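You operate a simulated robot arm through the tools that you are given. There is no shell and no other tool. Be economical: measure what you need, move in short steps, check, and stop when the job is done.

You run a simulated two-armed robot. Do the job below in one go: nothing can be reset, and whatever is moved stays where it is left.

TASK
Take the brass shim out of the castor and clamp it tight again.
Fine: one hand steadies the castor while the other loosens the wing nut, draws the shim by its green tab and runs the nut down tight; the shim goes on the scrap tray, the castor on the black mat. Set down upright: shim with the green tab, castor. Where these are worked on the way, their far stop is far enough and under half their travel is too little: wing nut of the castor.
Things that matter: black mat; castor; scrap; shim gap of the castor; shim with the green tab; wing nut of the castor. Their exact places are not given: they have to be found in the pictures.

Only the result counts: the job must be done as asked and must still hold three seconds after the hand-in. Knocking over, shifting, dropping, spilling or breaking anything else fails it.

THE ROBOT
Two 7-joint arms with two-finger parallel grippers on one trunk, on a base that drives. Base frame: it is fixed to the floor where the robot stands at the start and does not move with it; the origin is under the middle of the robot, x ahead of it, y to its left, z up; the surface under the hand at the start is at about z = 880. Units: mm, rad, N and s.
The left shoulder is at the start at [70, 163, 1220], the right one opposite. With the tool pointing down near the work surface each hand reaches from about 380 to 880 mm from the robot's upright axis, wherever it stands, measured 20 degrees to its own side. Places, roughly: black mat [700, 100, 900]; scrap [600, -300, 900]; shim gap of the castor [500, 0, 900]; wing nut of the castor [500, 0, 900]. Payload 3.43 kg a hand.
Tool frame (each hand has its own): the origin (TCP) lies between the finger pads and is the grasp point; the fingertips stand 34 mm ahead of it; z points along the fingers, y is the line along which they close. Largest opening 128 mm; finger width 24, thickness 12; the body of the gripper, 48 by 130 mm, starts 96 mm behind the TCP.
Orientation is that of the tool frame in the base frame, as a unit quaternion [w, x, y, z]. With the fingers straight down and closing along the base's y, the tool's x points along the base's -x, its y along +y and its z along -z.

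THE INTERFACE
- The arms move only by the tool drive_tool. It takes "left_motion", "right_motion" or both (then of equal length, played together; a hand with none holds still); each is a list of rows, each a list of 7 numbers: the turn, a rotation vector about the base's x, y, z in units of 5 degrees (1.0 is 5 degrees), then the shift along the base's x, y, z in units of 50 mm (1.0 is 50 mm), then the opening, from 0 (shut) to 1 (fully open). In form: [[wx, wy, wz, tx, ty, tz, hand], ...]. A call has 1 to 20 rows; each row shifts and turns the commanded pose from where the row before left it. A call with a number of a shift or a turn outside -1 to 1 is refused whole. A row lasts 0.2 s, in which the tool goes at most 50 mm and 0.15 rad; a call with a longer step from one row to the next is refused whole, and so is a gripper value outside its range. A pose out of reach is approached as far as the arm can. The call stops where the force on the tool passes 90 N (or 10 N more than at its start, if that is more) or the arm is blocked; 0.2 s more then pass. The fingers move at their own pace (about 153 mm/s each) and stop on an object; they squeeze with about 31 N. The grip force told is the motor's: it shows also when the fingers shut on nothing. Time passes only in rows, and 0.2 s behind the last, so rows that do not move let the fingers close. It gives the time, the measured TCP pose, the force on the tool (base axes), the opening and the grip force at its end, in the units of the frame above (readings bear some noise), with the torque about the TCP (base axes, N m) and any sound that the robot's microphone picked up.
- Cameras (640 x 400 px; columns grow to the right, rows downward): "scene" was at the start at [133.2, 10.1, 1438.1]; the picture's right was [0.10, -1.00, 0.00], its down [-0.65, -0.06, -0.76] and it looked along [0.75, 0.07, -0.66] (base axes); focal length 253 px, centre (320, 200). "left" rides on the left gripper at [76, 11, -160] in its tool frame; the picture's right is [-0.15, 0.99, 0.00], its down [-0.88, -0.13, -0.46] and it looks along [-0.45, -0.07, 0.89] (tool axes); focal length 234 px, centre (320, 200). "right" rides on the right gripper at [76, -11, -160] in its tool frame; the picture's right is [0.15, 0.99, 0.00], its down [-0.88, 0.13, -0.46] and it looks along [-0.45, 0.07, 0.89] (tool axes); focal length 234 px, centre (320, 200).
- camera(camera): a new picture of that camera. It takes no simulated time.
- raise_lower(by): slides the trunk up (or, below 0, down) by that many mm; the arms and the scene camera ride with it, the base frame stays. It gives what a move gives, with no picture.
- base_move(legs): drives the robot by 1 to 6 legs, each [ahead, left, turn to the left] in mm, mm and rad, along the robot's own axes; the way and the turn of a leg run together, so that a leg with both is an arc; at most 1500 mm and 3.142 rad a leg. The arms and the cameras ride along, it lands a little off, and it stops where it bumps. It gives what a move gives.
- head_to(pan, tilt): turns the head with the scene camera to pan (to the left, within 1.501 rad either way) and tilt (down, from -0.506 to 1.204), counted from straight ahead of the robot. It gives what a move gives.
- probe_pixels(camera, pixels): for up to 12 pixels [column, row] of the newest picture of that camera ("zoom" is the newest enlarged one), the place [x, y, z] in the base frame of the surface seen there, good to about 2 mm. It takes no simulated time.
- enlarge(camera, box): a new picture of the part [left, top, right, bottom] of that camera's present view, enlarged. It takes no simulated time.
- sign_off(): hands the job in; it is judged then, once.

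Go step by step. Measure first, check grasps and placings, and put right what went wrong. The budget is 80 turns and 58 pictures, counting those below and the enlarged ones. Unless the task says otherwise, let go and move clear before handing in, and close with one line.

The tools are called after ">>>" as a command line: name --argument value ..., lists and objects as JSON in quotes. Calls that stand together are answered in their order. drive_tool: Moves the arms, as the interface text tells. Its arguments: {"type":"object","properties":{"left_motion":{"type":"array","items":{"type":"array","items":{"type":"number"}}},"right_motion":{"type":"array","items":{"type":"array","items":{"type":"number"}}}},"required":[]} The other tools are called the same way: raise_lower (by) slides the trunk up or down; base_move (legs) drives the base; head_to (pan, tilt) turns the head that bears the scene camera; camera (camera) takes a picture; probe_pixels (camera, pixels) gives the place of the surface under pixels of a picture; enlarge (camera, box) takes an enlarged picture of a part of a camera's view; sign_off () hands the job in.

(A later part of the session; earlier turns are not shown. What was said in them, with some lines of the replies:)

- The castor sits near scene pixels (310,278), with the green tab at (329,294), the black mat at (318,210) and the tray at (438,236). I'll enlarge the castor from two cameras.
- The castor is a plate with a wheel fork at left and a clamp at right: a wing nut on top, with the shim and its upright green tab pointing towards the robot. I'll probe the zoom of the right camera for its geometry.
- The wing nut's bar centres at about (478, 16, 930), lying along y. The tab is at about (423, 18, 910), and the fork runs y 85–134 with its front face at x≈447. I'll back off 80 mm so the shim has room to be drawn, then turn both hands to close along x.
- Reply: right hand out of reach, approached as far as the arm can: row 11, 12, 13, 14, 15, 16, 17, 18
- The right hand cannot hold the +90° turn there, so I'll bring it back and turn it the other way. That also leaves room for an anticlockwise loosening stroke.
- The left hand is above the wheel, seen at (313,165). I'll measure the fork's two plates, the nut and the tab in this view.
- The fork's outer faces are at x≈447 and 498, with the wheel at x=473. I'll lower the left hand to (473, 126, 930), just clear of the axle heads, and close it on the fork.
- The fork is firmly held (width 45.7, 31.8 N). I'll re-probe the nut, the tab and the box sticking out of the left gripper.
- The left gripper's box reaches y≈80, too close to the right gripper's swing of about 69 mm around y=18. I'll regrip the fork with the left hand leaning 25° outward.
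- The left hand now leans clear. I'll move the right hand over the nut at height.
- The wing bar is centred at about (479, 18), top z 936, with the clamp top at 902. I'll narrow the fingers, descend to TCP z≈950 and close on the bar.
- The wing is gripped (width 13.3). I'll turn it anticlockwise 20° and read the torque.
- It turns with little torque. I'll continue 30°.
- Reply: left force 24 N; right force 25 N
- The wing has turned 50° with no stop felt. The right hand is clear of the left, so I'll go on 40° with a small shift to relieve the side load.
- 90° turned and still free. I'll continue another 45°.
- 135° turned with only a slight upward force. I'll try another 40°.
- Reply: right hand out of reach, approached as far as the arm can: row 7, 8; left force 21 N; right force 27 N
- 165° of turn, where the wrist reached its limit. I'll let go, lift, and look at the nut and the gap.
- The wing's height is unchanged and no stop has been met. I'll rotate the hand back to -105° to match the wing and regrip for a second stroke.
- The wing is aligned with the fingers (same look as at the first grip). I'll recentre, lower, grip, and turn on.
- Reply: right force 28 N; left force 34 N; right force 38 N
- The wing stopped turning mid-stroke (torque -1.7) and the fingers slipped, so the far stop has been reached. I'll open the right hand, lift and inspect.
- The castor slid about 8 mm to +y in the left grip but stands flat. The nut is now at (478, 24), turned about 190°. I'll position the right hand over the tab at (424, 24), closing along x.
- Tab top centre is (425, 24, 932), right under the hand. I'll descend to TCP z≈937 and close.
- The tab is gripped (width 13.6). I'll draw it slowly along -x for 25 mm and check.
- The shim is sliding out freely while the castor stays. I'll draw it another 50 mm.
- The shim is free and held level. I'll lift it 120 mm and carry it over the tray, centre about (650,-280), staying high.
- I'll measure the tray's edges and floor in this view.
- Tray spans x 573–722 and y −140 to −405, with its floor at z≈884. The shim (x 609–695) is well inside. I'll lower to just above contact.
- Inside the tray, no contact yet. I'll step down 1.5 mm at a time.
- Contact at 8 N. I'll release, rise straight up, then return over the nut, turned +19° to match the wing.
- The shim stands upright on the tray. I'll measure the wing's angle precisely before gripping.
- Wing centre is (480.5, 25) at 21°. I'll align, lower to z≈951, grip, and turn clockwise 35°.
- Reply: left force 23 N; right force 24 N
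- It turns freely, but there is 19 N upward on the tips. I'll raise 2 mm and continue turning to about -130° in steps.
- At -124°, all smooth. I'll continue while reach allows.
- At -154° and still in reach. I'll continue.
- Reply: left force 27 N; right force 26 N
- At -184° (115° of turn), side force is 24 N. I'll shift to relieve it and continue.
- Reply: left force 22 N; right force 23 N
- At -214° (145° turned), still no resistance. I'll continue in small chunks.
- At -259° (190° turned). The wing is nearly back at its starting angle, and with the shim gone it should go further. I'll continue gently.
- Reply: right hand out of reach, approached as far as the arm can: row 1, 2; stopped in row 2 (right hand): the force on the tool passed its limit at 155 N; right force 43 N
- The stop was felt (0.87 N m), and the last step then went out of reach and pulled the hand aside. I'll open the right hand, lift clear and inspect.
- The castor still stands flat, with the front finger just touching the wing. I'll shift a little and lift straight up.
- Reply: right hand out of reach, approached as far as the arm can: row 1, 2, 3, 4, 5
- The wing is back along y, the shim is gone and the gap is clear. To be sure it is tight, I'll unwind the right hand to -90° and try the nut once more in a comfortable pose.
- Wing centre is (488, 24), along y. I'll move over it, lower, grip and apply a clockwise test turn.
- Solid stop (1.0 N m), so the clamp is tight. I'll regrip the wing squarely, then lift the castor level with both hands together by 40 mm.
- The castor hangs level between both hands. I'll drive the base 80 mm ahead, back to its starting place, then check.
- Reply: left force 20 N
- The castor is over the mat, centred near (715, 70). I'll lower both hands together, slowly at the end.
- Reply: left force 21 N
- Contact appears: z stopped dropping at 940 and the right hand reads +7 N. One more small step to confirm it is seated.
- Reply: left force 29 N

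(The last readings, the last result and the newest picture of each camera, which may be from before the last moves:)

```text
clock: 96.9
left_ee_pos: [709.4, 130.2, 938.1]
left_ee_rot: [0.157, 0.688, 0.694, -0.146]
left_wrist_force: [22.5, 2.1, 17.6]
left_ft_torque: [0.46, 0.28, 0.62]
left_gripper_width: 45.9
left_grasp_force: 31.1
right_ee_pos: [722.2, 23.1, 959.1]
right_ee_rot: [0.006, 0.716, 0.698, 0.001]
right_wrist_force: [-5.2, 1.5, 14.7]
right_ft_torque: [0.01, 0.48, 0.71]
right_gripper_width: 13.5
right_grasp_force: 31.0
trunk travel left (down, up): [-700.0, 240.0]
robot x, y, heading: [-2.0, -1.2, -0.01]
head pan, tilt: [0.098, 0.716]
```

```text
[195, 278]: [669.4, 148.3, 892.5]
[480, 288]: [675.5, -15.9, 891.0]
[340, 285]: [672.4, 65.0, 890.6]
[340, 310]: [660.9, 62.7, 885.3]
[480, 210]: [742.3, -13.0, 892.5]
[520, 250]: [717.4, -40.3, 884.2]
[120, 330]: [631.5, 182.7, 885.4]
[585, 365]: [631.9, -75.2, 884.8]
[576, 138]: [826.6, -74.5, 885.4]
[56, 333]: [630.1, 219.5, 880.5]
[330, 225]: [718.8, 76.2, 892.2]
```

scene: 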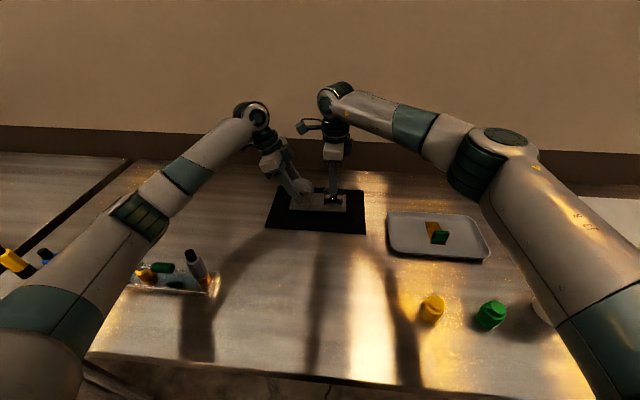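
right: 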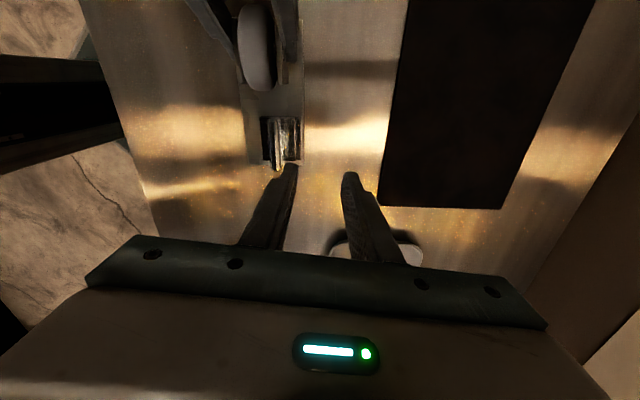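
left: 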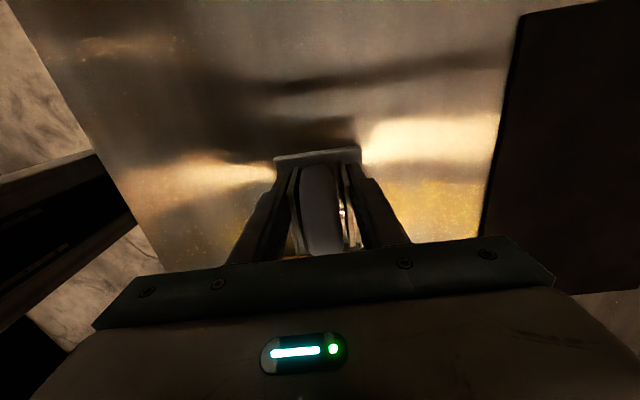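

The castor is seated: both hands read about 15 N up, and the plate is at z≈891 on the mat at 885, fully inside it. I'll release the right hand and lift it, then release the left and back it out along its axis.

>>> drive_tool --right_motion '[[0, 0, 0, 0, 0, 0, 0.3], [0, 0, 0, 0, 0, 0, 0.3], [0, 0, 0, 0, 0, 0.4, 0.3], [0, 0, 0, 0, 0, 0.6, 0.3], [0, 0, 0, 0, 0, 0.8, 0.3], [0, 0, 0, 0, 0, 0.8, 0.3], [0, 0, 0, 0, -0.5, 0.4, 0.3], [0, 0, 0, 0, -0.8, 0.2, 0.3]]'

>>> drive_tool --left_motion '[[0, 0, 0, 0, 0, 0, 0.6], [0, 0, 0, 0, 0, 0, 0.6], [0, 0, 0, 0, 0, 0, 0.6], [0, 0, 0, 0, 0.17, 0.36, 0.6], [0, 0, 0, 0, 0.17, 0.36, 0.6], [0, 0, 0, 0, 0.25, 0.54, 0.6], [0, 0, 0, 0, 0.25, 0.54, 0.6], [0, 0, 0, 0, 0.3, 0.7, 0.6], [0, 0, 0, 0, 0.3, 0.7, 0.6]]'

>>> camera --camera "scene"

>>> enlarge --camera "scene" --box '[255, 165, 375, 240]'

```text
clock: 98.7
left_ee_pos: [709.5, 130.1, 935.8]
left_ee_rot: [0.154, 0.687, 0.695, -0.145]
left_wrist_force: [4.3, -2.7, 16.8]
left_ft_torque: [0.61, 0.72, 0.05]
left_gripper_width: 46.0
left_grasp_force: 30.9
right_ee_pos: [720.3, -42.9, 1115.0]
right_ee_rot: [0.004, 0.716, 0.698, -0.001]
right_wrist_force: [-0.4, -1.4, -0.2]
right_ft_torque: [0.01, -0.02, 0.0]
right_gripper_width: 38.4
right_grasp_force: 0.0
trunk travel left (down, up): [-700.0, 240.0]
robot x, y, heading: [-1.4, 0.4, 0.0]
head pan, tilt: [0.098, 0.716]
```

```text
clock: 100.7
left_ee_pos: [709.2, 204.1, 1096.0]
left_ee_rot: [0.155, 0.688, 0.694, -0.146]
left_wrist_force: [-1.3, 0.1, 0.7]
left_ft_torque: [-0.01, -0.03, -0.02]
left_gripper_width: 76.8
left_grasp_force: 0.0
right_ee_pos: [721.8, -41.6, 1116.0]
right_ee_rot: [0.004, 0.716, 0.698, -0.002]
right_wrist_force: [0.5, 0.5, 0.5]
right_ft_torque: [0.06, -0.01, -0.01]
right_gripper_width: 38.3
right_grasp_force: 0.0
trunk travel left (down, up): [-700.0, 240.0]
robot x, y, heading: [-0.1, 0.2, -0.003]
head pan, tilt: [0.098, 0.716]
```

```text
13 pictures are left
```

scene: 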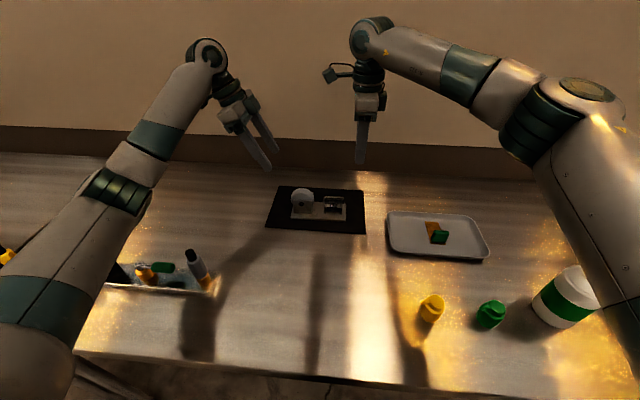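

```text
5.33 times, centred on (315, 202) of scene
```

zoom: 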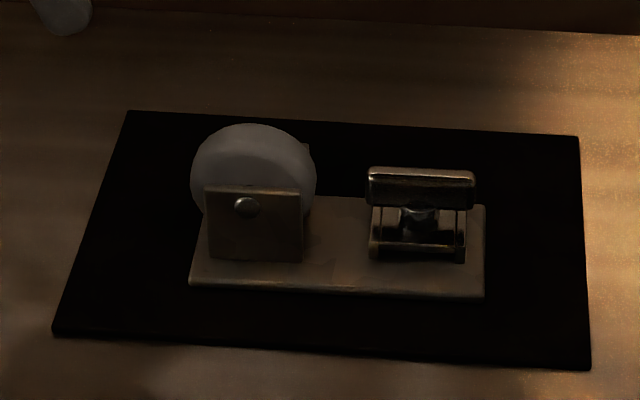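

The castor stands upright and flat on the mat with its wing at the tight stop. The shim is upright on the tray, both hands are clear, and nothing else has moved, so I'll hand in.

>>> sign_off

```text
The job is handed in.
```

The shim is out and upright on the scrap tray, the nut is run down to its stop, and the castor stands upright on the black mat; the job is handed in.
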